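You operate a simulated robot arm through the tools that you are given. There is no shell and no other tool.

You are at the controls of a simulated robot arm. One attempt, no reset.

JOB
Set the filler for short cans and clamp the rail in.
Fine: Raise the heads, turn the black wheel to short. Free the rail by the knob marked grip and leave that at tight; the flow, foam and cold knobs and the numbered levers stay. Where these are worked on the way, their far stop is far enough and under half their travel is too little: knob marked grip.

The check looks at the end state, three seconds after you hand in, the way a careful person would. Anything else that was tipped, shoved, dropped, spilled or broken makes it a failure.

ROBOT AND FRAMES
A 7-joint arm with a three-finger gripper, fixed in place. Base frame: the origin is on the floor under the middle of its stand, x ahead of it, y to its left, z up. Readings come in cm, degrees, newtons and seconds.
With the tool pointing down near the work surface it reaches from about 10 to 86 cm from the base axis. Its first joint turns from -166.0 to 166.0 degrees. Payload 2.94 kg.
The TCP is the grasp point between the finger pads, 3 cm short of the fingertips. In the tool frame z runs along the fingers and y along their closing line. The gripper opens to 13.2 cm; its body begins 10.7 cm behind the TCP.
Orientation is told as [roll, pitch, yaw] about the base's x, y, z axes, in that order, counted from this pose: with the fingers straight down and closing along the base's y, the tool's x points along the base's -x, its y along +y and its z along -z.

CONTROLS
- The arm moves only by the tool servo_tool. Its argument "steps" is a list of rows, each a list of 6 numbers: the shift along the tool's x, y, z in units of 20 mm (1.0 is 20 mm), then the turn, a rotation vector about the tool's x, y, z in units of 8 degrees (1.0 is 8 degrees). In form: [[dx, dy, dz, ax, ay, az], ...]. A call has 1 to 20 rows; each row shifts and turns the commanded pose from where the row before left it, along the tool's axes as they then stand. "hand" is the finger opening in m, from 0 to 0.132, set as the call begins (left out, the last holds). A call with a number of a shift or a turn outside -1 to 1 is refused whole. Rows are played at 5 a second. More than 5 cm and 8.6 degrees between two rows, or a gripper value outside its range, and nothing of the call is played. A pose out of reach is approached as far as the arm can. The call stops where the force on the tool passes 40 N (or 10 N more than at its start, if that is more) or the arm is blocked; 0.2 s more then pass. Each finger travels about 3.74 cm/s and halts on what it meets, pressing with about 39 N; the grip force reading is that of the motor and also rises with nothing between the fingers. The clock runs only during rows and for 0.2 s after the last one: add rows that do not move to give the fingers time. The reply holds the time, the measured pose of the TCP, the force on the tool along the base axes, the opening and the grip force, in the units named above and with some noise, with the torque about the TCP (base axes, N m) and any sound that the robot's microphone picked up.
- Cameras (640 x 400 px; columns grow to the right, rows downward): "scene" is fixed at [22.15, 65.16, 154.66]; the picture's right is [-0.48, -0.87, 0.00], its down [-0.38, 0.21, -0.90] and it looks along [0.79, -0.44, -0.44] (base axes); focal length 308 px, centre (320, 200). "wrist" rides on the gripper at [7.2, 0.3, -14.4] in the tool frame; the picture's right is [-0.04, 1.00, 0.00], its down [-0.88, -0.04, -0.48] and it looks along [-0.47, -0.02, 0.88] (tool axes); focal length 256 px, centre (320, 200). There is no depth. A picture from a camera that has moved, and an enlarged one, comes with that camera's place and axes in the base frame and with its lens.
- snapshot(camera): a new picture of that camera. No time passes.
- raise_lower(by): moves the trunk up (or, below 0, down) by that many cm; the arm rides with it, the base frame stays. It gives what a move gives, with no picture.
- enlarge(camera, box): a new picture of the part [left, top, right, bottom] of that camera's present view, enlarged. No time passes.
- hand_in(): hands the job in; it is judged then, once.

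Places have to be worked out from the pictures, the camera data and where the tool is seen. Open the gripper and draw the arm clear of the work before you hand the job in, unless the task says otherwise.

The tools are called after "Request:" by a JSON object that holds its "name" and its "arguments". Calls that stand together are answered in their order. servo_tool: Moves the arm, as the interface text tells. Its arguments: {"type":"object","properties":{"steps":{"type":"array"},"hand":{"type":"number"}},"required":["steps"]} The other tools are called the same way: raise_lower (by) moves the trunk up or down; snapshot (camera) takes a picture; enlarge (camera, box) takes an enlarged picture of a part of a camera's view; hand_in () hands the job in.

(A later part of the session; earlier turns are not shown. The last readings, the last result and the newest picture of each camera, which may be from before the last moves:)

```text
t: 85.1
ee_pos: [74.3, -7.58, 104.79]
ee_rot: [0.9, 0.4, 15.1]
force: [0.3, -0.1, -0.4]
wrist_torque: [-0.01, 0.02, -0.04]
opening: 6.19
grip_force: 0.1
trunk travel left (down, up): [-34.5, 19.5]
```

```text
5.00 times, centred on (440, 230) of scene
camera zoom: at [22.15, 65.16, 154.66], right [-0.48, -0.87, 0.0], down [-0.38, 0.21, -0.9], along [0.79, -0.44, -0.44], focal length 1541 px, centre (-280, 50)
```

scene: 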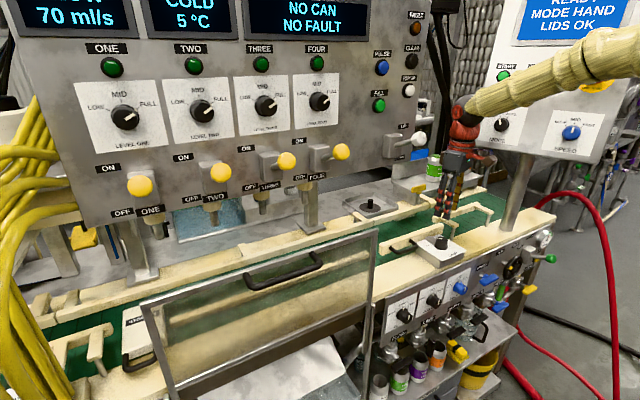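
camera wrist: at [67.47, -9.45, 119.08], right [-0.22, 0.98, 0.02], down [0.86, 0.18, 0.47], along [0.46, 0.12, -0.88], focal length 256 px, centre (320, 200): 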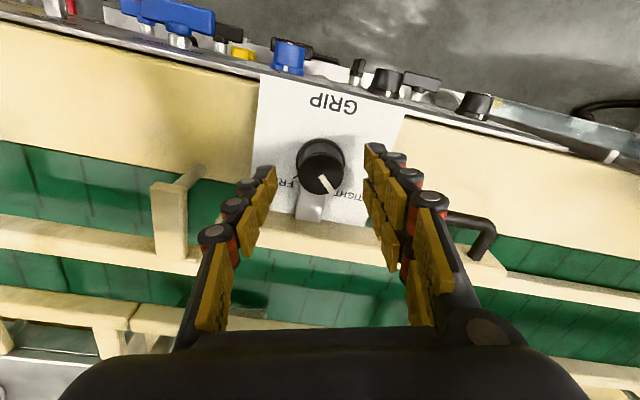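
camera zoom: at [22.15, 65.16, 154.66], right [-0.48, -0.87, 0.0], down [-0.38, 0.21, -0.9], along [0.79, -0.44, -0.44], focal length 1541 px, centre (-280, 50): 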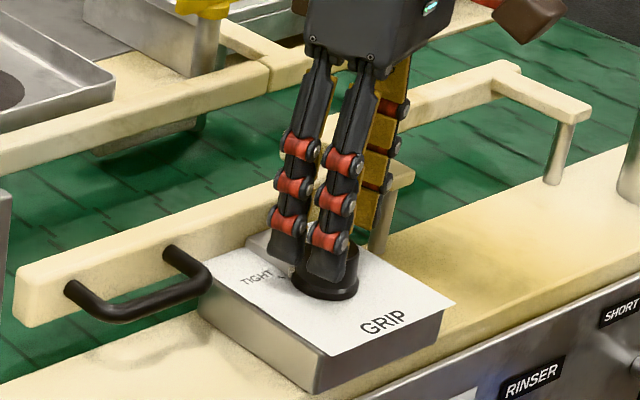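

The tips are just above the knob top with the knob between them. I'll descend 2.3 cm and close.

Request:
{"name": "servo_tool", "arguments": {"steps": [[0, 0, 0.575, 0, 0, 0], [0, 0, 0.575, 0, 0, 0], [0, 0, 0, 0, 0, 0]]}}

Request:
{"name": "servo_tool", "arguments": {"steps": [[0, 0, 0, 0, 0, 0], [0, 0, 0, 0, 0, 0], [0, 0, 0, 0, 0, 0], [0, 0, 0, 0, 0, 0]], "hand": 0.028}}

Request:
{"name": "snapshot", "arguments": {"camera": "wrist"}}

Request:
{"name": "enlarge", "arguments": {"camera": "scene", "box": [376, 190, 504, 270]}}

```text
t: 85.9
ee_pos: [74.41, -7.61, 102.29]
ee_rot: [0.9, 0.3, 15.0]
force: [0.3, 0.3, -0.6]
wrist_torque: [0.01, 0.01, 0.01]
opening: 6.22
grip_force: 0.0
trunk travel left (down, up): [-34.5, 19.5]
```

```text
t: 86.9
ee_pos: [74.26, -7.64, 102.39]
ee_rot: [0.9, 0.3, 15.0]
force: [-0.6, 1.6, 0.3]
wrist_torque: [0.1, -0.08, 0.01]
opening: 3.41
grip_force: 35.2
trunk travel left (down, up): [-34.5, 19.5]
```

```text
taken
camera wrist: at [67.42, -9.43, 116.77], right [-0.22, 0.98, 0.02], down [0.86, 0.18, 0.47], along [0.46, 0.12, -0.88], focal length 256 px, centre (320, 200)
```

wrist: 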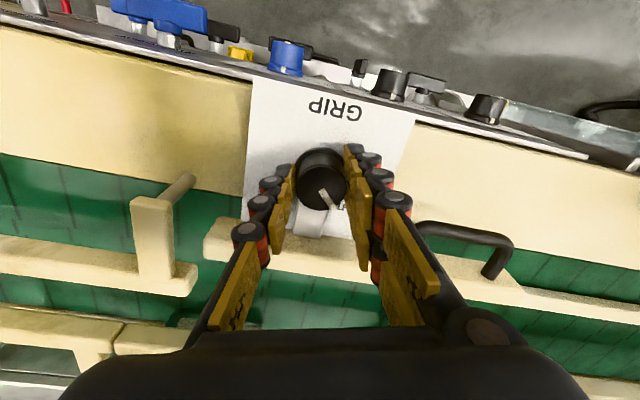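

```text
5.00 times, centred on (440, 230) of scene
camera zoom: at [22.15, 65.16, 154.66], right [-0.48, -0.87, 0.0], down [-0.38, 0.21, -0.9], along [0.79, -0.44, -0.44], focal length 1541 px, centre (-280, 50)
```

zoom: 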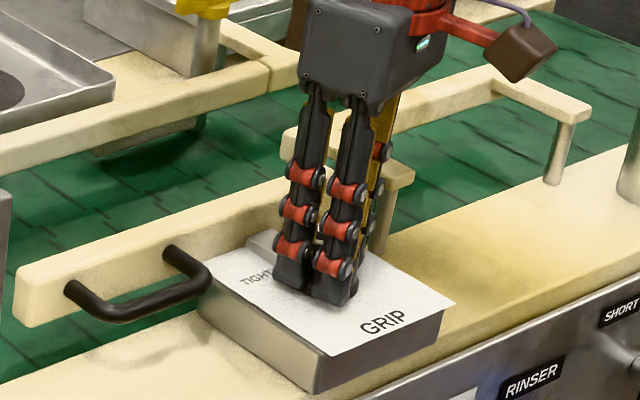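

The knob is gripped. I'll turn it clockwise as seen from above (positive roll), toward FREE, by 20° and check.

Request:
{"name": "servo_tool", "arguments": {"steps": [[0, 0, 0, 0, 0, 0.6], [0, 0, 0, 0, 0, 0.6], [0, 0, 0, 0, 0, 0.6], [0, 0, 0, 0, 0, 0.6], [0, 0, 0, 0, 0, 0]]}}

Request:
{"name": "snapshot", "arguments": {"camera": "wrist"}}

```text
t: 88.1
ee_pos: [74.13, -7.51, 102.41]
ee_rot: [0.8, 0.6, -4.2]
force: [-1.1, -2.0, -0.1]
wrist_torque: [-0.14, -0.38, 0.0]
opening: 3.38
grip_force: 45.6
trunk travel left (down, up): [-34.5, 19.5]
```

```text
taken
camera wrist: at [67.29, -6.98, 116.81], right [0.12, 0.99, 0.01], down [0.88, -0.11, 0.47], along [0.46, -0.04, -0.88], focal length 256 px, centre (320, 200)
```

wrist: 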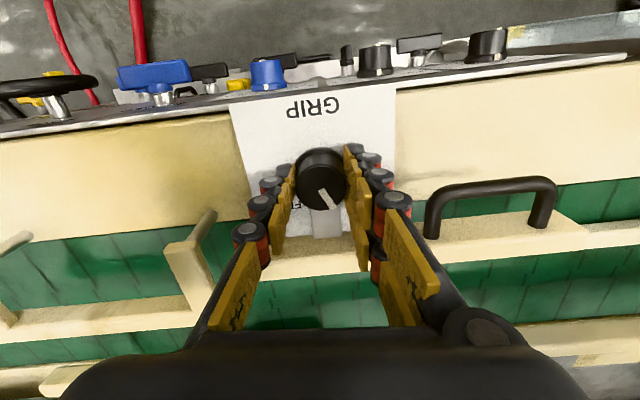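

The knob follows the tool. I'll continue this stroke another 23°.

Request:
{"name": "servo_tool", "arguments": {"steps": [[0, 0, 0, 0, 0, 0.7], [0, 0, 0, 0, 0, 0.7], [0, 0, 0, 0, 0, 0.7], [0, 0, 0, 0, 0, 0.7], [0, 0, 0, 0, 0, 0]]}}

Request:
{"name": "snapshot", "arguments": {"camera": "wrist"}}

Request:
{"name": "enlarge", "arguments": {"camera": "scene", "box": [376, 190, 504, 270]}}

```text
t: 89.3
ee_pos: [74.36, -7.59, 102.37]
ee_rot: [0.4, 0.9, -26.6]
force: [-2.9, -3.5, 1.6]
wrist_torque: [-0.27, -0.1, -0.02]
opening: 3.38
grip_force: 44.9
trunk travel left (down, up): [-34.5, 19.5]
```

```text
taken
camera wrist: at [68.16, -4.27, 116.85], right [0.49, 0.87, 0.01], down [0.77, -0.43, 0.46], along [0.41, -0.22, -0.89], focal length 256 px, centre (320, 200)
```

wrist: 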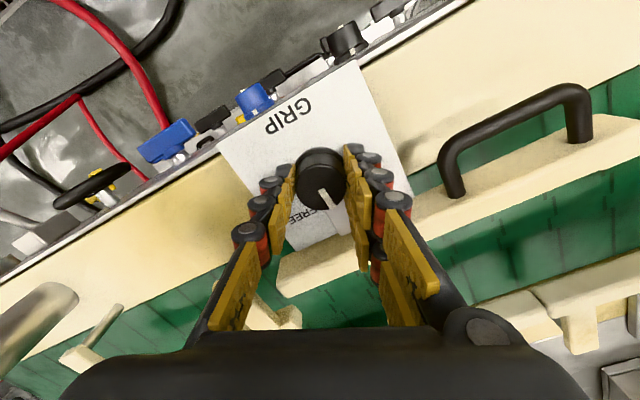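

```text
5.00 times, centred on (440, 230) of scene
camera zoom: at [22.15, 65.16, 154.66], right [-0.48, -0.87, 0.0], down [-0.38, 0.21, -0.9], along [0.79, -0.44, -0.44], focal length 1541 px, centre (-280, 50)
```

zoom: 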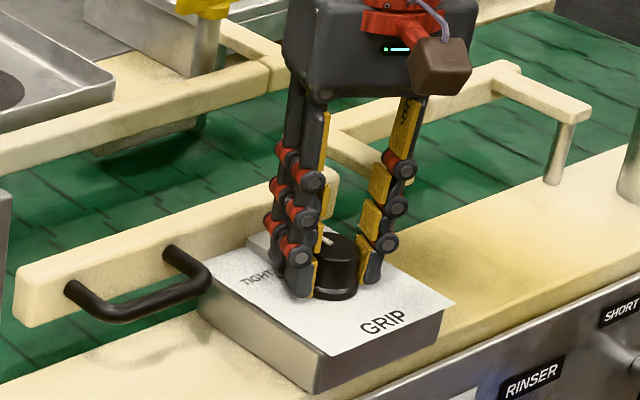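

It has turned about 42°. I'll open, roll back in place and re-grip for the second stroke.

Request:
{"name": "servo_tool", "arguments": {"steps": [[0, 0, 0, 0, 0, 0], [0, 0, 0, 0, 0, 0], [0, 0, 0, 0, 0, 0], [0, 0, 0, 0, 0, -0.75], [0, 0, 0, 0, 0, -0.75], [0, 0, 0, 0, 0, -0.75], [0, 0, 0, 0, 0, -0.75], [0, 0, 0, 0, 0, -0.75], [0, 0, 0, 0, 0, -0.75], [0, 0, 0, 0, 0, -0.75], [0, 0, 0, 0, 0, 0]], "hand": 0.058}}

Request:
{"name": "snapshot", "arguments": {"camera": "wrist"}}

```text
t: 91.7
ee_pos: [74.14, -7.56, 102.37]
ee_rot: [0.9, 0.2, 15.6]
force: [-0.4, 0.2, -0.2]
wrist_torque: [0.01, 0.04, -0.01]
opening: 5.78
grip_force: 0.0
trunk travel left (down, up): [-34.5, 19.5]
```

```text
taken
camera wrist: at [67.36, -9.39, 116.79], right [-0.23, 0.97, 0.02], down [0.86, 0.19, 0.47], along [0.46, 0.12, -0.88], focal length 256 px, centre (320, 200)
```

wrist: 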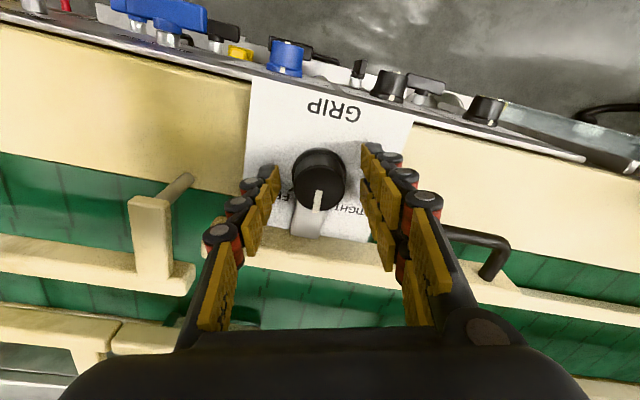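

The pointer is now about midway and stayed put. I'll grip again and turn on to FREE.

Request:
{"name": "servo_tool", "arguments": {"steps": [[0, 0, 0, 0, 0, 0], [0, 0, 0, 0, 0, 0], [0, 0, 0, 0, 0, 0], [0, 0, 0, 0, 0, 0], [0, 0, 0, 0, 0, 0.7], [0, 0, 0, 0, 0, 0.7], [0, 0, 0, 0, 0, 0.7], [0, 0, 0, 0, 0, 0.7], [0, 0, 0, 0, 0, 0.7], [0, 0, 0, 0, 0, 0]], "hand": 0.028}}

Request:
{"name": "snapshot", "arguments": {"camera": "wrist"}}

```text
t: 93.9
ee_pos: [74.16, -7.45, 102.49]
ee_rot: [0.7, 0.6, -12.6]
force: [-2.5, -2.3, -0.6]
wrist_torque: [-0.15, -0.39, 0.01]
opening: 3.42
grip_force: 45.0
trunk travel left (down, up): [-34.5, 19.5]
```

```text
taken
camera wrist: at [67.45, -5.88, 116.85], right [0.26, 0.97, 0.01], down [0.85, -0.24, 0.46], along [0.45, -0.11, -0.89], focal length 256 px, centre (320, 200)
```

wrist: 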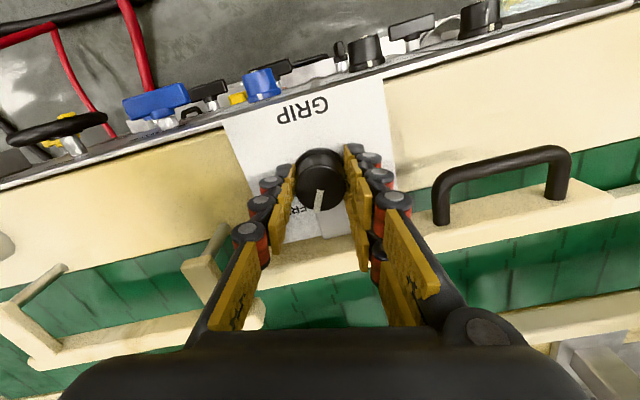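

The torque is still small. I'll continue turning in smaller steps, watching for the FREE stop.

Request:
{"name": "servo_tool", "arguments": {"steps": [[0, 0, 0, 0, 0, 0.7], [0, 0, 0, 0, 0, 0.7], [0, 0, 0, 0, 0, 0.7], [0, 0, 0, 0, 0, 0]]}}

Request:
{"name": "snapshot", "arguments": {"camera": "wrist"}}

```text
t: 94.9
ee_pos: [74.25, -7.53, 102.41]
ee_rot: [0.4, 0.8, -29.4]
force: [-2.1, 1.2, 0.2]
wrist_torque: [-0.21, -0.54, -0.02]
opening: 3.4
grip_force: 44.6
trunk travel left (down, up): [-34.5, 19.5]
```

```text
taken
camera wrist: at [68.3, -3.91, 116.86], right [0.53, 0.85, 0.01], down [0.75, -0.47, 0.46], along [0.4, -0.24, -0.89], focal length 256 px, centre (320, 200)
```

wrist: 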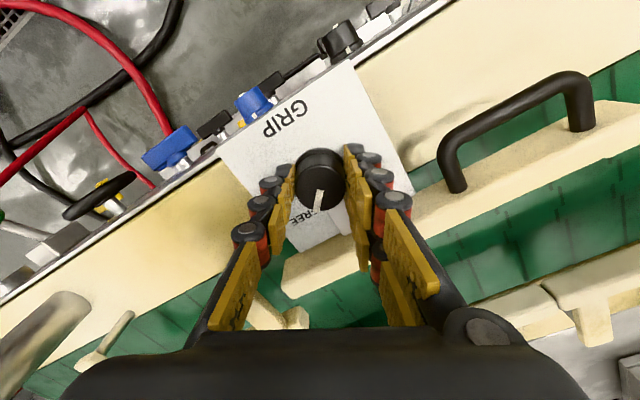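

It has turned about 87° with no stop torque yet. I'll go a little further.

Request:
{"name": "servo_tool", "arguments": {"steps": [[0, 0, 0, 0, 0, 0.6], [0, 0, 0, 0, 0, 0.6], [0, 0, 0, 0, 0, 0]]}}

Request:
{"name": "snapshot", "arguments": {"camera": "wrist"}}

Request:
{"name": "enlarge", "arguments": {"camera": "scene", "box": [376, 190, 504, 270]}}

```text
t: 95.7
ee_pos: [74.47, -7.55, 102.36]
ee_rot: [0.2, 0.9, -39.0]
force: [1.5, -2.0, 1.6]
wrist_torque: [-0.29, -0.2, 0.5]
opening: 3.38
grip_force: 45.4
trunk travel left (down, up): [-34.5, 19.5]
```

```text
taken
camera wrist: at [69.13, -3.03, 116.87], right [0.66, 0.75, 0.0], down [0.66, -0.59, 0.46], along [0.35, -0.3, -0.89], focal length 256 px, centre (320, 200)
```

wrist: 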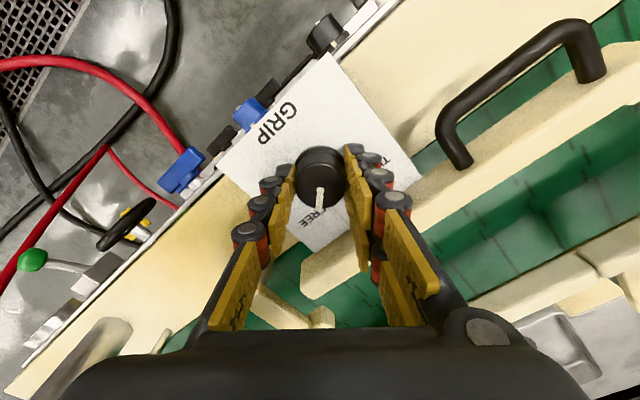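

```text
5.00 times, centred on (440, 230) of scene
camera zoom: at [22.15, 65.16, 154.66], right [-0.48, -0.87, 0.0], down [-0.38, 0.21, -0.9], along [0.79, -0.44, -0.44], focal length 1541 px, centre (-280, 50)
```

zoom: 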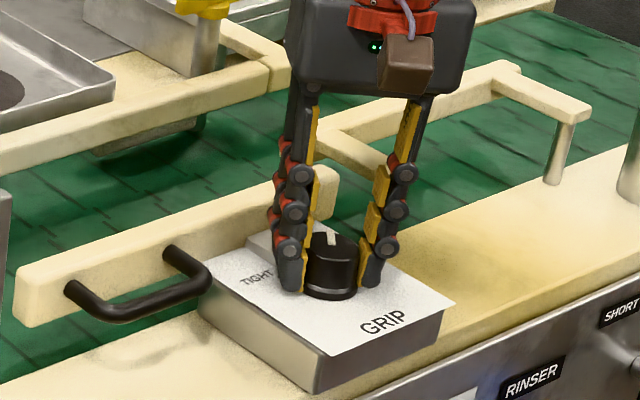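

Torque about z rose to 0.5 N m, so the knob is at its FREE stop. I'll open, lift off and look at the rail handle.

Request:
{"name": "servo_tool", "arguments": {"steps": [[0, 0, 0, 0, 0, 0], [0, 0, 0, 0, 0, 0], [0, 0, 0, 0, 0, 0], [0, 0, -0.8, 0, 0, 0], [0, 0, -0.9, 0, 0, 0], [0, 0, -0.9, 0, 0, 0], [0, 0, -0.9, 0, 0, 0], [0, 0, -0.9, 0, 0, 0], [0, 0, 0, 0, 0, 0]], "hand": 0.056}}

Request:
{"name": "snapshot", "arguments": {"camera": "wrist"}}

Request:
{"name": "enlarge", "arguments": {"camera": "scene", "box": [360, 190, 504, 280]}}

```text
t: 97.7
ee_pos: [74.34, -7.63, 111.35]
ee_rot: [0.4, 1.0, -39.0]
force: [0.3, 0.3, -0.1]
wrist_torque: [0.0, -0.02, 0.0]
opening: 5.59
grip_force: 0.0
trunk travel left (down, up): [-34.5, 19.5]
```

```text
taken
camera wrist: at [69.17, -3.11, 125.81], right [0.66, 0.75, 0.0], down [0.66, -0.59, 0.46], along [0.35, -0.3, -0.89], focal length 256 px, centre (320, 200)
```

wrist: 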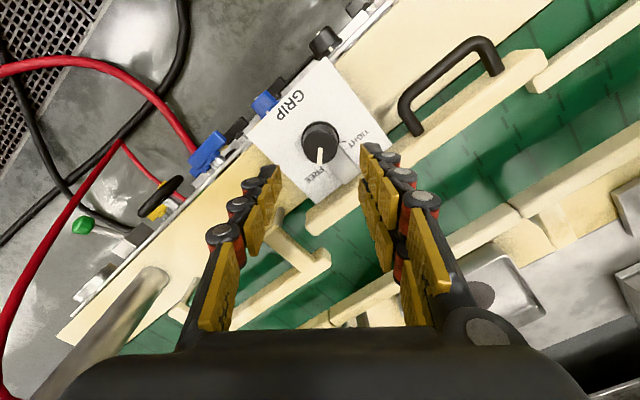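

```text
4.44 times, centred on (432, 235) of scene
camera zoom: at [22.15, 65.16, 154.66], right [-0.48, -0.87, 0.0], down [-0.38, 0.21, -0.9], along [0.79, -0.44, -0.44], focal length 1370 px, centre (-178, 44)
```

zoom: 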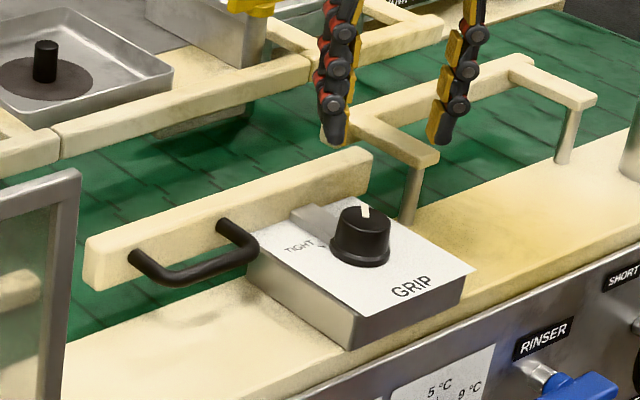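

The pointer now sits at FREE. The handle bar is near (76.7, 4.9, 99.7), and a vertical tool there would foul the heads lever. So I'll back away, pitch the tool forward, and push the handle from the robot's side.

Request:
{"name": "servo_tool", "arguments": {"steps": [[0.9, -0.037, 0, 0, 0, 0], [0.9, -0.037, 0, 0, 0, 0], [0.9, -0.037, 0, 0, 0, 0], [0.9, -0.037, 0, 0, 0, 0], [0.9, -0.037, 0, 0, 0, 0], [0.9, -0.037, 0, 0, 0, 0], [0.9, -0.037, 0, 0, 0, 0], [0.9, -0.037, 0, 0, 0, 0], [0.9, -0.037, 0, 0, 0, 0], [0.9, -0.037, 0, 0, 0, 0], [0.9, 0, 0, 0, 0, 0], [0, 0, 0, 0, 0, -0.975], [0, 0, 0, 0, 0, -0.975], [0, 0, 0, 0, 0, -0.975], [0, 0, 0, 0, 0, -0.975], [0, 0, 0, 0, 0, -0.975], [0, 0, 0, 0, 0, 0]], "hand": 0.0}}

Request:
{"name": "servo_tool", "arguments": {"steps": [[0, 0, 0, 0, -0.9375, 0], [0, 0, 0, 0, -0.9375, 0], [0, 0, 0, 0, -0.9375, 0], [0, 0, 0, 0, -0.9375, 0], [0, 0, 0, 0, 0, 0]]}}

Request:
{"name": "snapshot", "arguments": {"camera": "wrist"}}

Request:
{"name": "snapshot", "arguments": {"camera": "scene"}}

```text
t: 101.3
ee_pos: [58.55, 4.14, 111.5]
ee_rot: [0.7, 0.5, 0.2]
force: [0.1, 0.4, -0.1]
wrist_torque: [-0.01, 0.01, 0.04]
opening: 0.0
grip_force: 28.4
trunk travel left (down, up): [-34.5, 19.5]
```

```text
t: 102.5
ee_pos: [58.58, 4.17, 111.56]
ee_rot: [0.8, -29.5, -0.3]
force: [-0.1, -0.6, -0.5]
wrist_torque: [-0.03, 0.0, -0.03]
opening: 0.02
grip_force: 28.9
trunk travel left (down, up): [-34.5, 19.5]
```

```text
taken
camera wrist: at [45.21, 4.4, 120.44], right [0.04, 1.0, 0.04], down [0.53, -0.05, 0.85], along [0.85, -0.01, -0.53], focal length 256 px, centre (320, 200)
```

wrist: 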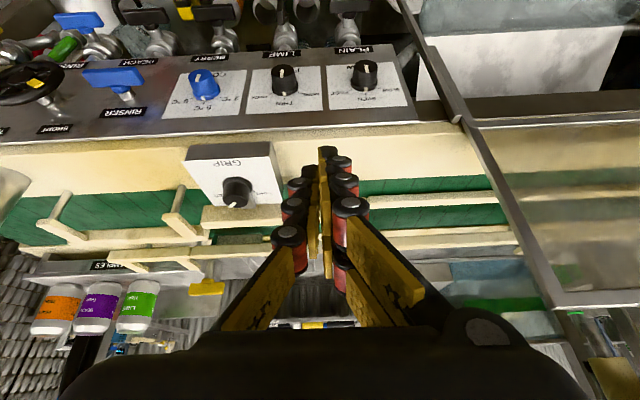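

```text
taken
```

scene: 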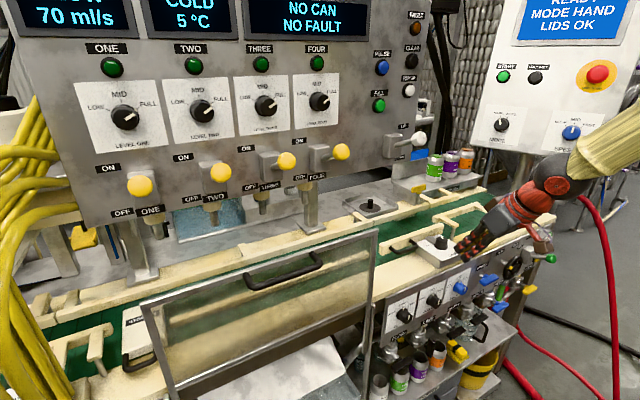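

Pitch is at -30° with all clear; the guard frame is at y≥24. I'll continue to -60°.

Request:
{"name": "servo_tool", "arguments": {"steps": [[0, 0, 0, 0, -0.9375, 0], [0, 0, 0, 0, -0.9375, 0], [0, 0, 0, 0, -0.9375, 0], [0, 0, 0, 0, -0.9375, 0], [0, 0, 0, 0, 0, 0]]}}

Request:
{"name": "snapshot", "arguments": {"camera": "wrist"}}

Request:
{"name": "enlarge", "arguments": {"camera": "scene", "box": [360, 180, 520, 280]}}

```text
t: 103.7
ee_pos: [58.56, 3.8, 111.39]
ee_rot: [0.0, -45.8, -0.8]
force: [0.9, -0.1, 0.4]
wrist_torque: [-0.02, -0.02, 0.0]
opening: 0.0
grip_force: 28.4
out of reach, approached as far as the arm can: row 3, 4
trunk travel left (down, up): [-34.5, 19.5]
```

```text
taken
camera wrist: at [43.21, 4.3, 116.26], right [0.05, 1.0, 0.03], down [0.27, -0.04, 0.96], along [0.96, -0.04, -0.27], focal length 256 px, centre (320, 200)
```

wrist: 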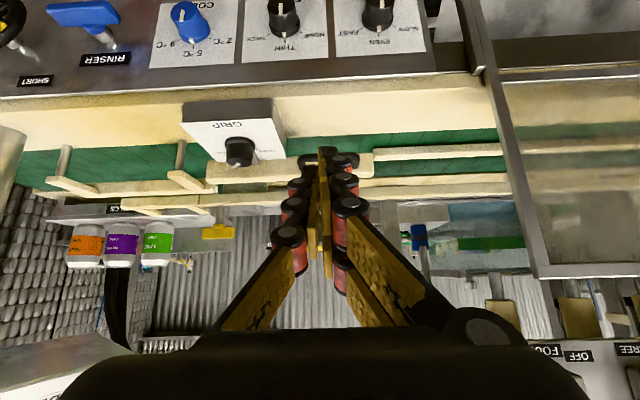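

```text
4.00 times, centred on (440, 230) of scene
camera zoom: at [22.15, 65.16, 154.66], right [-0.48, -0.87, 0.0], down [-0.38, 0.21, -0.9], along [0.79, -0.44, -0.44], focal length 1233 px, centre (-160, 80)
```

zoom: 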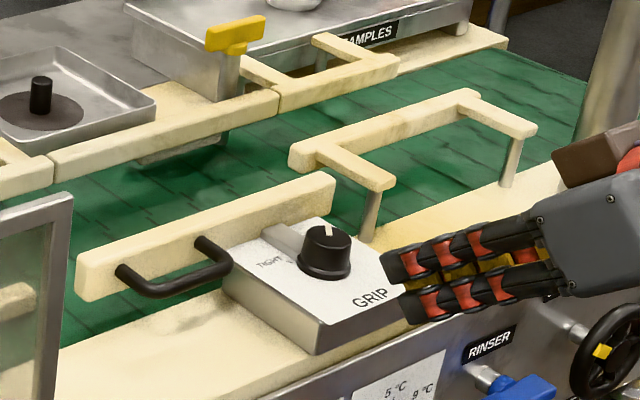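

The wrist limit stopped it at -46° here; further out there should be more range. I'll move forward to short of the handle, then pitch further.

Request:
{"name": "servo_tool", "arguments": {"steps": [[-0.089, 0.07, 0.85, 0, 0, 0], [-0.089, 0.07, 0.85, 0, 0, 0], [-0.089, 0.07, 0.85, 0, 0, 0], [-0.089, 0.07, 0.85, 0, 0, 0], [-0.089, 0.07, 0.85, 0, 0, 0], [-0.089, 0.07, 0.85, 0, 0, 0], [-0.089, 0.07, 0.85, 0, 0, 0], [0, 0, 0, 0, -0.89, 0], [0, 0, 0, 0, 0, 0]]}}

Request:
{"name": "snapshot", "arguments": {"camera": "wrist"}}

Request:
{"name": "enlarge", "arguments": {"camera": "scene", "box": [360, 180, 520, 280]}}

```text
t: 105.7
ee_pos: [67.76, 4.6, 104.07]
ee_rot: [-0.1, -52.9, -0.8]
force: [0.0, 0.1, 0.1]
wrist_torque: [-0.02, -0.01, 0.02]
opening: 0.0
grip_force: 28.3
trunk travel left (down, up): [-34.5, 19.5]
```

```text
taken
camera wrist: at [52.06, 5.07, 106.87], right [0.04, 1.0, 0.03], down [0.15, -0.04, 0.99], along [0.99, -0.04, -0.15], focal length 256 px, centre (320, 200)
```

wrist: 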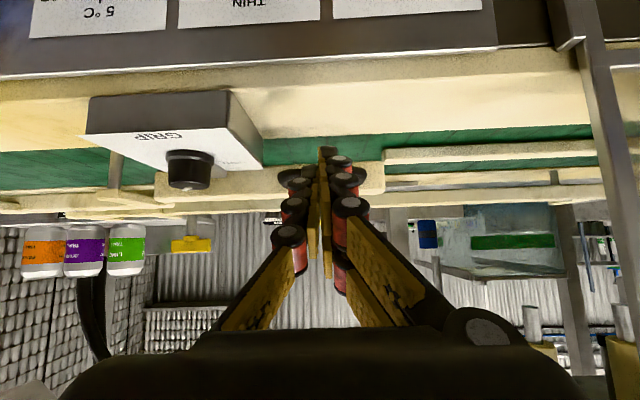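

```text
4.00 times, centred on (440, 230) of scene
camera zoom: at [22.15, 65.16, 154.66], right [-0.48, -0.87, 0.0], down [-0.38, 0.21, -0.9], along [0.79, -0.44, -0.44], focal length 1233 px, centre (-160, 80)
```

zoom: 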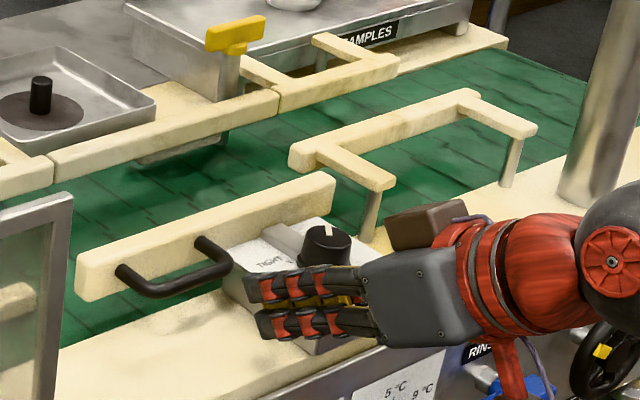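

I'll enlarge the wrist view to pin down the handle height relative to the fingertips.

Request:
{"name": "enlarge", "arguments": {"camera": "wrist", "box": [240, 120, 400, 220]}}

Request:
{"name": "enlarge", "arguments": {"camera": "scene", "box": [376, 220, 456, 270]}}

```text
4.00 times, centred on (320, 170) of wrist
camera zoom: at [52.06, 5.07, 106.87], right [0.04, 1.0, 0.03], down [0.15, -0.04, 0.99], along [0.99, -0.04, -0.15], focal length 1024 px, centre (320, 320)
```

zoom: 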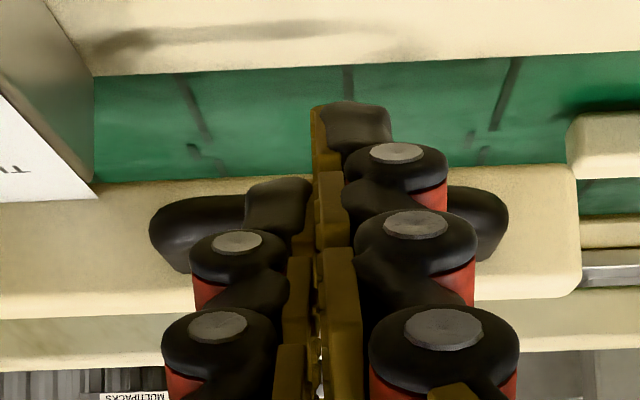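

```text
8.00 times, centred on (416, 245) of scene
camera zoom: at [22.15, 65.16, 154.66], right [-0.48, -0.87, 0.0], down [-0.38, 0.21, -0.9], along [0.79, -0.44, -0.44], focal length 2466 px, centre (-448, -160)
```

zoom: 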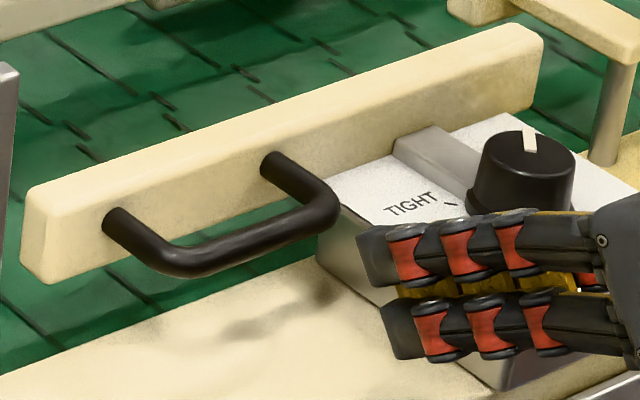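

The handle bar sits at x≈76.2, y 0 to 8.8, z≈100.3, with the rail face at x≈80. I'll line the closed fingertips up with the bar and then push in small steps.

Request:
{"name": "servo_tool", "arguments": {"steps": [[-0.075, -0.05, 0.9575, 0, 0, 0], [-0.075, -0.05, 0.9575, 0, 0, 0], [0, 0, 0, 0, 0, 0]]}}

Request:
{"name": "enlarge", "arguments": {"camera": "scene", "box": [376, 210, 472, 270]}}

```text
t: 106.5
ee_pos: [70.96, 4.2, 101.95]
ee_rot: [-0.1, -52.9, -0.8]
force: [0.3, 0.9, -0.1]
wrist_torque: [0.01, -0.01, -0.04]
opening: 0.03
grip_force: 28.2
trunk travel left (down, up): [-34.5, 19.5]
```

```text
6.67 times, centred on (424, 240) of scene
camera zoom: at [22.15, 65.16, 154.66], right [-0.48, -0.87, 0.0], down [-0.38, 0.21, -0.9], along [0.79, -0.44, -0.44], focal length 2055 px, centre (-373, -67)
```

zoom: 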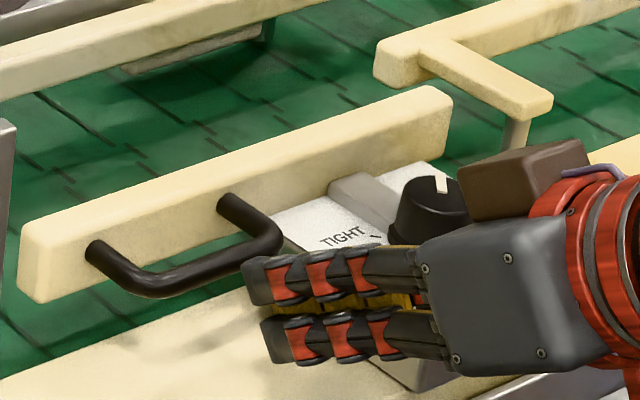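

The tips are about 2 cm from the bar. I'll push forward 3 cm in small rows and read the force.

Request:
{"name": "servo_tool", "arguments": {"steps": [[-0.3, 0, 0.4, 0, 0, 0], [-0.3, 0, 0.4, 0, 0, 0], [-0.3, 0, 0.4, 0, 0, 0], [0, 0, 0, 0, 0, 0]]}}

Request:
{"name": "enlarge", "arguments": {"camera": "scene", "box": [376, 210, 472, 270]}}

Request:
{"name": "snapshot", "arguments": {"camera": "wrist"}}

```text
t: 107.5
ee_pos: [74.03, 4.28, 102.01]
ee_rot: [-0.2, -52.9, -0.8]
force: [0.4, -0.3, -0.1]
wrist_torque: [0.04, -0.02, -0.02]
opening: 0.02
grip_force: 28.4
trunk travel left (down, up): [-34.5, 19.5]
```

```text
6.67 times, centred on (424, 240) of scene
camera zoom: at [22.15, 65.16, 154.66], right [-0.48, -0.87, 0.0], down [-0.38, 0.21, -0.9], along [0.79, -0.44, -0.44], focal length 2055 px, centre (-373, -67)
```

zoom: 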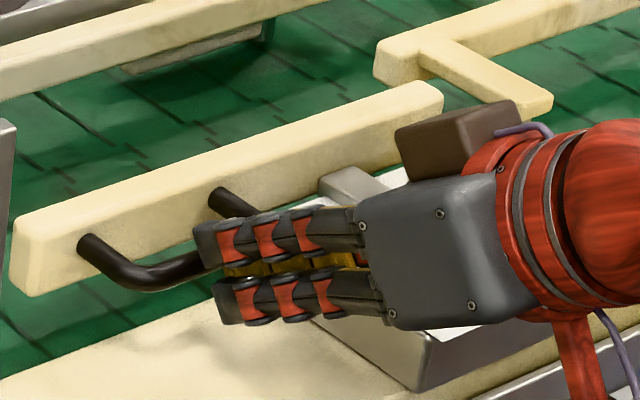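

```text
taken
camera wrist: at [58.23, 4.84, 104.89], right [0.04, 1.0, 0.03], down [0.15, -0.04, 0.99], along [0.99, -0.04, -0.15], focal length 256 px, centre (320, 200)
```

wrist: 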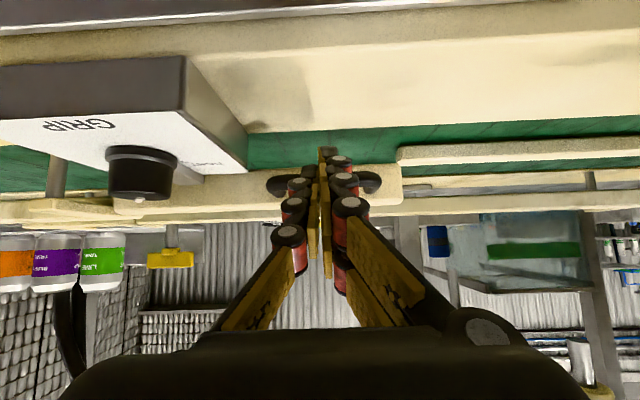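

The rail is sliding in with almost no force. I'll push on in 0.6 cm rows, watching for the stop.

Request:
{"name": "servo_tool", "arguments": {"steps": [[-0.18, 0, 0.24, 0, 0, 0], [-0.18, 0, 0.24, 0, 0, 0], [0, 0, 0, 0, 0, 0]]}}

Request:
{"name": "enlarge", "arguments": {"camera": "scene", "box": [360, 190, 504, 280]}}

```text
t: 108.3
ee_pos: [75.26, 4.24, 101.99]
ee_rot: [-0.1, -53.0, -0.8]
force: [-2.1, 1.1, 2.6]
wrist_torque: [0.02, -0.05, 0.02]
opening: 0.01
grip_force: 28.7
trunk travel left (down, up): [-34.5, 19.5]
```

```text
4.44 times, centred on (432, 235) of scene
camera zoom: at [22.15, 65.16, 154.66], right [-0.48, -0.87, 0.0], down [-0.38, 0.21, -0.9], along [0.79, -0.44, -0.44], focal length 1370 px, centre (-178, 44)
```

zoom: 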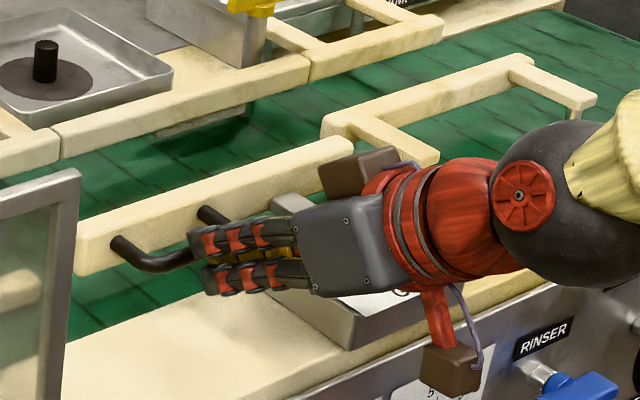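

It continues inward, with force around 3 N. I'll go on.

Request:
{"name": "servo_tool", "arguments": {"steps": [[-0.18, 0, 0.24, 0, 0, 0], [-0.18, 0, 0.24, 0, 0, 0], [0, 0, 0, 0, 0, 0]]}}

Request:
{"name": "enlarge", "arguments": {"camera": "scene", "box": [360, 190, 504, 280]}}

Request:
{"name": "snapshot", "arguments": {"camera": "wrist"}}

```text
t: 109.1
ee_pos: [76.42, 4.21, 101.86]
ee_rot: [-0.1, -53.0, -0.8]
force: [-1.3, 0.2, 2.9]
wrist_torque: [0.03, -0.06, 0.0]
opening: 0.0
grip_force: 28.4
trunk travel left (down, up): [-34.5, 19.5]
```

```text
4.44 times, centred on (432, 235) of scene
camera zoom: at [22.15, 65.16, 154.66], right [-0.48, -0.87, 0.0], down [-0.38, 0.21, -0.9], along [0.79, -0.44, -0.44], focal length 1370 px, centre (-178, 44)
```

zoom: 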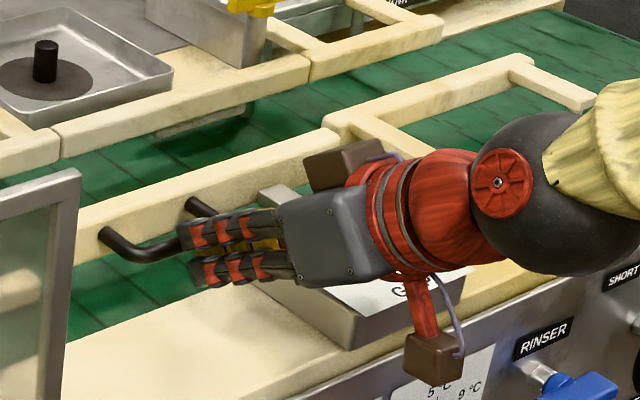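

```text
taken
camera wrist: at [60.7, 4.73, 104.74], right [0.04, 1.0, 0.03], down [0.15, -0.04, 0.99], along [0.99, -0.04, -0.15], focal length 256 px, centre (320, 200)
```

wrist: 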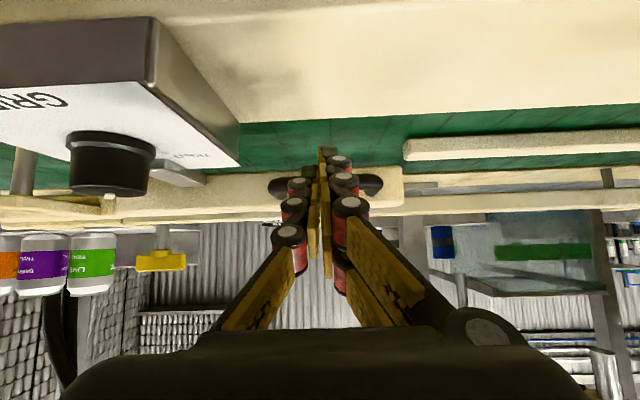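

No stop yet and the force stays near 3 N. I'll continue pushing in small rows.

Request:
{"name": "servo_tool", "arguments": {"steps": [[-0.15, 0, 0.2, 0, 0, 0], [-0.15, 0, 0.2, 0, 0, 0], [0, 0, 0, 0, 0, 0]]}}

Request:
{"name": "enlarge", "arguments": {"camera": "scene", "box": [360, 190, 504, 280]}}

```text
t: 109.9
ee_pos: [77.55, 4.12, 101.86]
ee_rot: [-0.1, -53.0, -0.7]
force: [-0.7, 0.8, -0.1]
wrist_torque: [0.0, -0.02, 0.03]
opening: 0.0
grip_force: 28.8
trunk travel left (down, up): [-34.5, 19.5]
```

```text
4.44 times, centred on (432, 235) of scene
camera zoom: at [22.15, 65.16, 154.66], right [-0.48, -0.87, 0.0], down [-0.38, 0.21, -0.9], along [0.79, -0.44, -0.44], focal length 1370 px, centre (-178, 44)
```

zoom: 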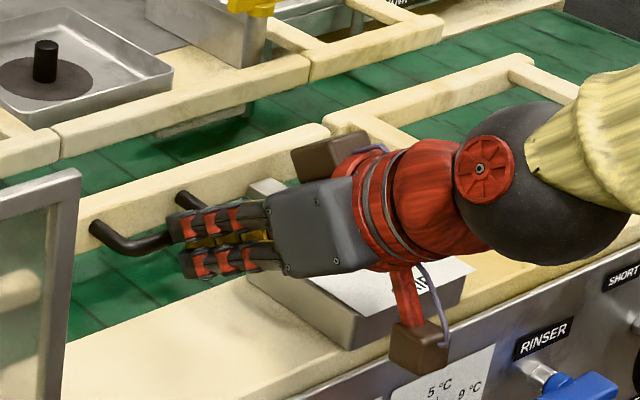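

The rail's end is now nearly in line with its right-hand neighbour. I'll push on gently to find the stop.

Request:
{"name": "servo_tool", "arguments": {"steps": [[-0.1, 0, 0.133, 0, 0, 0], [-0.1, 0, 0.133, 0, 0, 0], [0, 0, 0, 0, 0, 0]]}}

Request:
{"name": "enlarge", "arguments": {"camera": "scene", "box": [360, 190, 504, 280]}}

Request:
{"name": "enlarge", "arguments": {"camera": "scene", "box": [400, 190, 480, 240]}}

```text
t: 110.7
ee_pos: [77.87, 4.17, 101.9]
ee_rot: [-0.1, -52.8, -0.8]
force: [-20.9, -1.8, 6.4]
wrist_torque: [0.0, 0.05, 0.0]
opening: 0.6
grip_force: 28.7
trunk travel left (down, up): [-34.5, 19.5]
```

```text
4.44 times, centred on (432, 235) of scene
camera zoom: at [22.15, 65.16, 154.66], right [-0.48, -0.87, 0.0], down [-0.38, 0.21, -0.9], along [0.79, -0.44, -0.44], focal length 1370 px, centre (-178, 44)
```

zoom: 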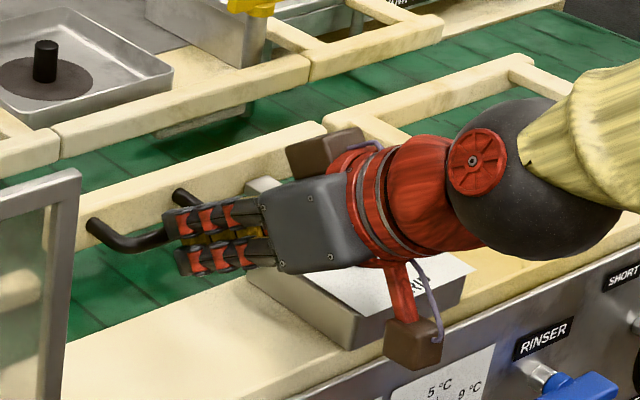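

```text
8.00 times, centred on (440, 215) of scene
camera zoom: at [22.15, 65.16, 154.66], right [-0.48, -0.87, 0.0], down [-0.38, 0.21, -0.9], along [0.79, -0.44, -0.44], focal length 2466 px, centre (-640, 80)
```

zoom: 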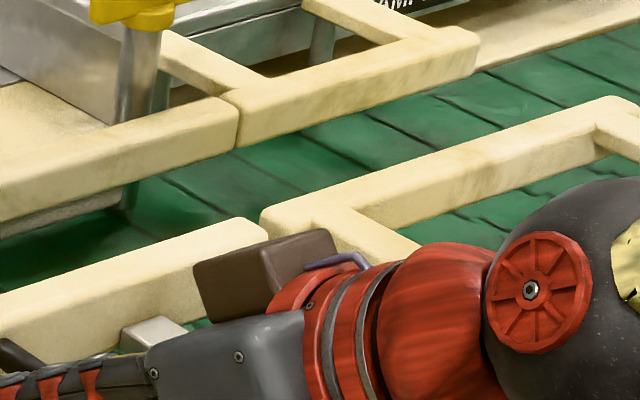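

Force jumped to -21 N in x, so the rail is fully in at its stop and lined up with its neighbour. I'll back off straight in -x and check that it stays.

Request:
{"name": "servo_tool", "arguments": {"steps": [[0.15, 0, -0.2, 0, 0, 0], [0.3, 0, -0.4, 0, 0, 0], [0.6, 0, -0.8, 0, 0, 0], [0.6, 0, -0.8, 0, 0, 0], [0.6, 0, -0.8, 0, 0, 0], [0, 0, 0, 0, 0, 0]]}}

Request:
{"name": "enlarge", "arguments": {"camera": "scene", "box": [360, 190, 504, 280]}}

Request:
{"name": "snapshot", "arguments": {"camera": "wrist"}}

```text
t: 112.1
ee_pos: [70.61, 4.61, 101.89]
ee_rot: [-0.1, -52.9, -0.7]
force: [0.9, -0.5, 0.7]
wrist_torque: [0.03, -0.01, 0.01]
opening: 0.01
grip_force: 28.5
trunk travel left (down, up): [-34.5, 19.5]
```

```text
4.44 times, centred on (432, 235) of scene
camera zoom: at [22.15, 65.16, 154.66], right [-0.48, -0.87, 0.0], down [-0.38, 0.21, -0.9], along [0.79, -0.44, -0.44], focal length 1370 px, centre (-178, 44)
```

zoom: 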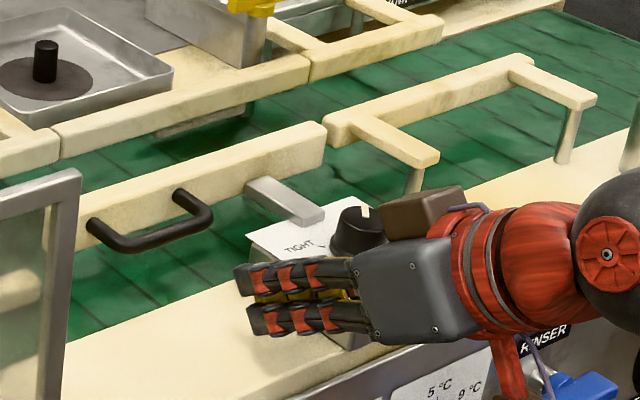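

```text
taken
camera wrist: at [54.86, 5.05, 104.77], right [0.04, 1.0, 0.03], down [0.15, -0.04, 0.99], along [0.99, -0.04, -0.15], focal length 256 px, centre (320, 200)
```

wrist: 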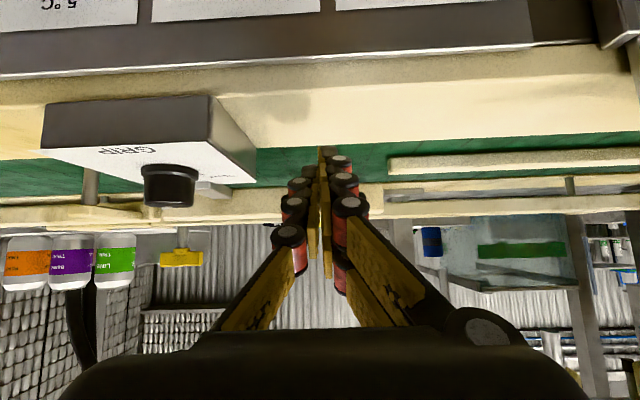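

The rail stayed in. I'll retreat, return the tool to vertical, and yaw to -35° with the hand open for the knob.

Request:
{"name": "servo_tool", "arguments": {"steps": [[0, 0, -1, 0, 0, 0], [0, 0, -1, 0, 0, 0], [0, 0, -1, 0, 0, 0], [0, 0, -1, 0, 0, 0], [0, 0, -1, 0, 0, 0], [0, 0, -1, 0, 0, 0], [0, 0, -0.5, 0, 0.945, 0], [0, 0, 0, 0, 0.945, 0], [0, 0, 0, 0, 0.945, 0], [0, 0, 0, 0, 0.945, 0], [0, 0, 0, 0, 0.945, 0], [0, 0, 0, 0, 0.945, 0], [0, 0, 0, 0, 0.945, 0], [0, 0, 0, 0, 0, 0.85], [0, 0, 0, 0, 0, 0.85], [0, 0, 0, 0, 0, 0.85], [0, 0, 0, 0, 0, 0.85], [0, 0, 0, 0, 0, 0.85], [0, 0, 0, 0, 0, 0]], "hand": 0.058}}

Request:
{"name": "snapshot", "arguments": {"camera": "wrist"}}

```text
t: 116.1
ee_pos: [59.62, 2.95, 108.25]
ee_rot: [5.6, -13.5, -36.7]
force: [-0.5, -0.5, 0.1]
wrist_torque: [-0.02, 0.0, -0.01]
opening: 5.79
grip_force: 0.0
out of reach, approached as far as the arm can: row 10, 11, 12
trunk travel left (down, up): [-34.5, 19.5]
```

```text
taken
camera wrist: at [50.68, 8.22, 120.51], right [0.61, 0.79, 0.11], down [0.55, -0.51, 0.66], along [0.57, -0.34, -0.74], focal length 256 px, centre (320, 200)
```

wrist: 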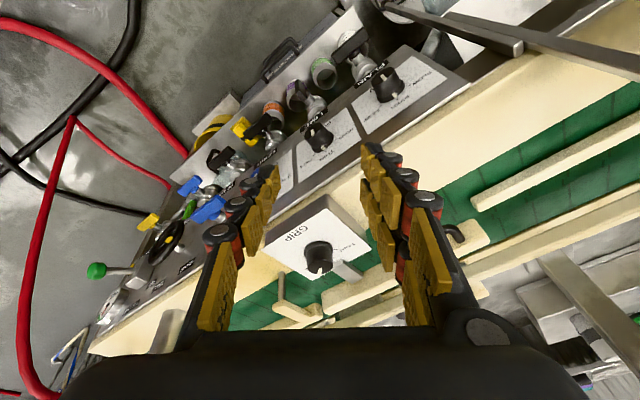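

Close in, the wrist again can't reach vertical: 14° of tilt remains. I'll move out toward the knob at height first, then level the tool there.

Request:
{"name": "servo_tool", "arguments": {"steps": [[-0.888, 0.018, -0.057, 0, 0, 0], [-0.888, 0.018, -0.057, 0, 0, 0], [-0.888, 0.018, -0.057, 0, 0, 0], [-0.888, 0.018, -0.057, 0, 0, 0], [-0.888, 0.018, -0.057, 0, 0, 0], [-0.888, 0.018, -0.057, 0, 0, 0], [-0.888, 0.018, -0.057, 0, 0, 0], [-0.888, 0.018, -0.057, 0, 0, 0], [-0.888, 0.018, -0.057, 0, 0, 0], [0, 0, 0, 0.344, 0.846, 0], [0, 0, 0, 0.344, 0.846, 0], [0, 0, 0, 0, 0, 0]]}}

Request:
{"name": "snapshot", "arguments": {"camera": "wrist"}}

Request:
{"name": "snapshot", "arguments": {"camera": "scene"}}

```text
t: 118.7
ee_pos: [71.96, -6.08, 112.95]
ee_rot: [0.0, 0.2, -35.9]
force: [0.3, 0.2, -0.5]
wrist_torque: [0.03, -0.02, -0.03]
opening: 5.83
grip_force: 0.1
trunk travel left (down, up): [-34.5, 19.5]
```

```text
taken
camera wrist: at [66.43, -1.59, 127.39], right [0.62, 0.78, 0.0], down [0.69, -0.55, 0.47], along [0.37, -0.29, -0.88], focal length 256 px, centre (320, 200)
```

wrist: 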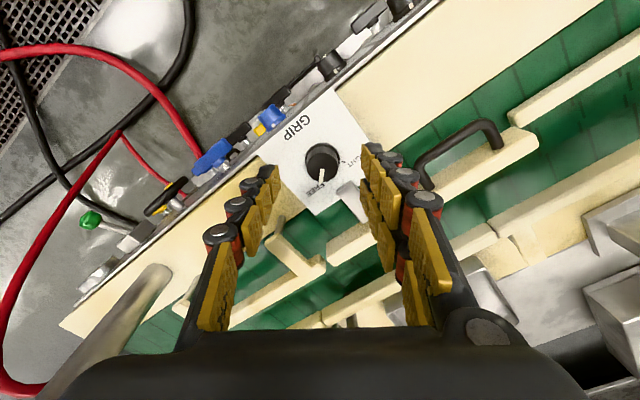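

```text
taken
```

scene: 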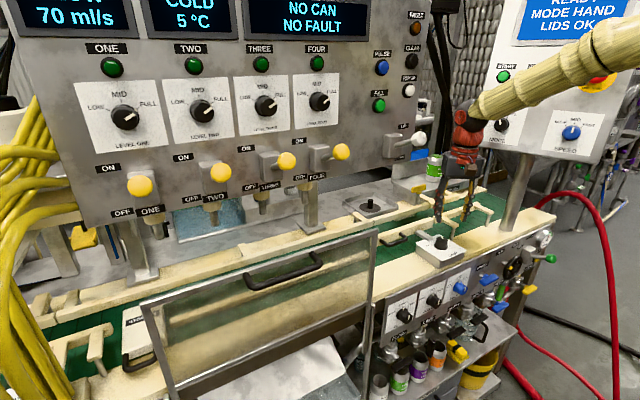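

The tool is vertical over the box. I'll centre on the knob at (74.26, -7.6) and descend to just above it.

Request:
{"name": "servo_tool", "arguments": {"steps": [[-0.685, 0.033, 0, 0, 0, 0], [-0.685, 0.033, 0, 0, 0, 0], [0, 0, 0.85, 0, 0, 0], [0, 0, 0.85, 0, 0, 0], [0, 0, 0.85, 0, 0, 0], [0, 0, 0.85, 0, 0, 0], [0, 0, 0.75, 0, 0, 0], [0, 0, 0, 0, 0, 0]]}}

Request:
{"name": "snapshot", "arguments": {"camera": "wrist"}}

Request:
{"name": "enlarge", "arguments": {"camera": "scene", "box": [376, 190, 504, 270]}}

```text
t: 120.5
ee_pos: [74.27, -7.49, 104.72]
ee_rot: [0.0, 0.1, -35.9]
force: [0.0, -0.2, 0.3]
wrist_torque: [0.04, 0.0, -0.04]
opening: 5.8
grip_force: 0.0
trunk travel left (down, up): [-34.5, 19.5]
```

```text
taken
camera wrist: at [68.78, -3.04, 119.1], right [0.62, 0.78, 0.0], down [0.69, -0.55, 0.47], along [0.37, -0.29, -0.88], focal length 256 px, centre (320, 200)
```

wrist: 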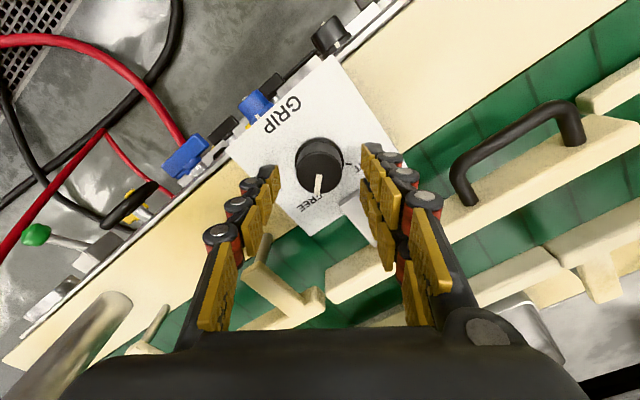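

```text
5.00 times, centred on (440, 230) of scene
camera zoom: at [22.15, 65.16, 154.66], right [-0.48, -0.87, 0.0], down [-0.38, 0.21, -0.9], along [0.79, -0.44, -0.44], focal length 1541 px, centre (-280, 50)
```

zoom: 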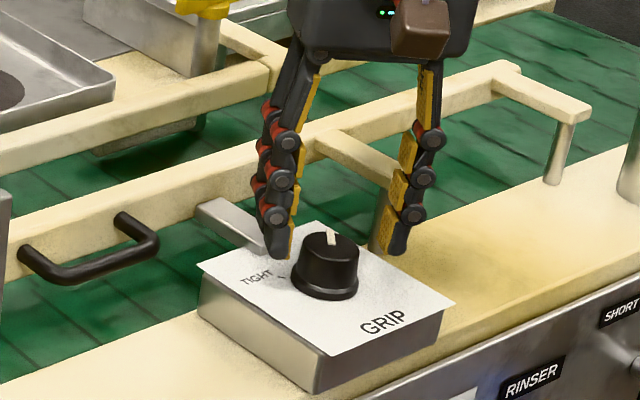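

The alignment matches the earlier grip pose. I'll descend the last 2.3 cm and close on the knob.

Request:
{"name": "servo_tool", "arguments": {"steps": [[0, 0, 0.575, 0, 0, 0], [0, 0, 0.575, 0, 0, 0], [0, 0, 0, 0, 0, 0]]}}

Request:
{"name": "servo_tool", "arguments": {"steps": [[0, 0, 0, 0, 0, 0], [0, 0, 0, 0, 0, 0], [0, 0, 0, 0, 0, 0], [0, 0, 0, 0, 0, 0]], "hand": 0.028}}

Request:
{"name": "servo_tool", "arguments": {"steps": [[0, 0, 0, 0, 0, -0.7], [0, 0, 0, 0, 0, -0.7], [0, 0, 0, 0, 0, -0.7], [0, 0, 0, 0, 0, -0.7], [0, 0, 0, 0, 0, 0]]}}

Request:
{"name": "snapshot", "arguments": {"camera": "wrist"}}

```text
t: 121.3
ee_pos: [74.24, -7.56, 102.41]
ee_rot: [0.0, 0.1, -36.0]
force: [0.4, -1.0, 0.5]
wrist_torque: [0.01, 0.05, 0.01]
opening: 5.81
grip_force: 0.0
trunk travel left (down, up): [-34.5, 19.5]
```

```text
t: 122.3
ee_pos: [74.3, -7.76, 102.27]
ee_rot: [0.0, 0.1, -35.9]
force: [-0.7, -1.1, 0.0]
wrist_torque: [-0.1, 0.09, 0.0]
opening: 3.41
grip_force: 38.0
trunk travel left (down, up): [-34.5, 19.5]
```

```text
t: 123.5
ee_pos: [74.37, -7.51, 102.27]
ee_rot: [0.1, 0.1, -13.4]
force: [0.6, -2.9, 1.8]
wrist_torque: [0.02, 0.43, 0.0]
opening: 3.39
grip_force: 45.3
trunk travel left (down, up): [-34.5, 19.5]
```

```text
taken
camera wrist: at [67.49, -5.62, 116.73], right [0.27, 0.96, 0.0], down [0.85, -0.24, 0.47], along [0.46, -0.13, -0.88], focal length 256 px, centre (320, 200)
```

wrist: 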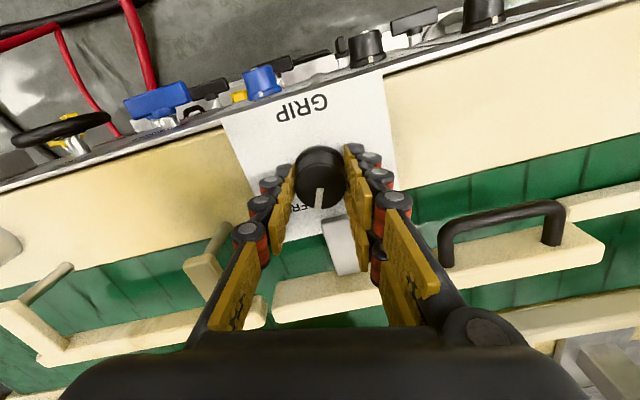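

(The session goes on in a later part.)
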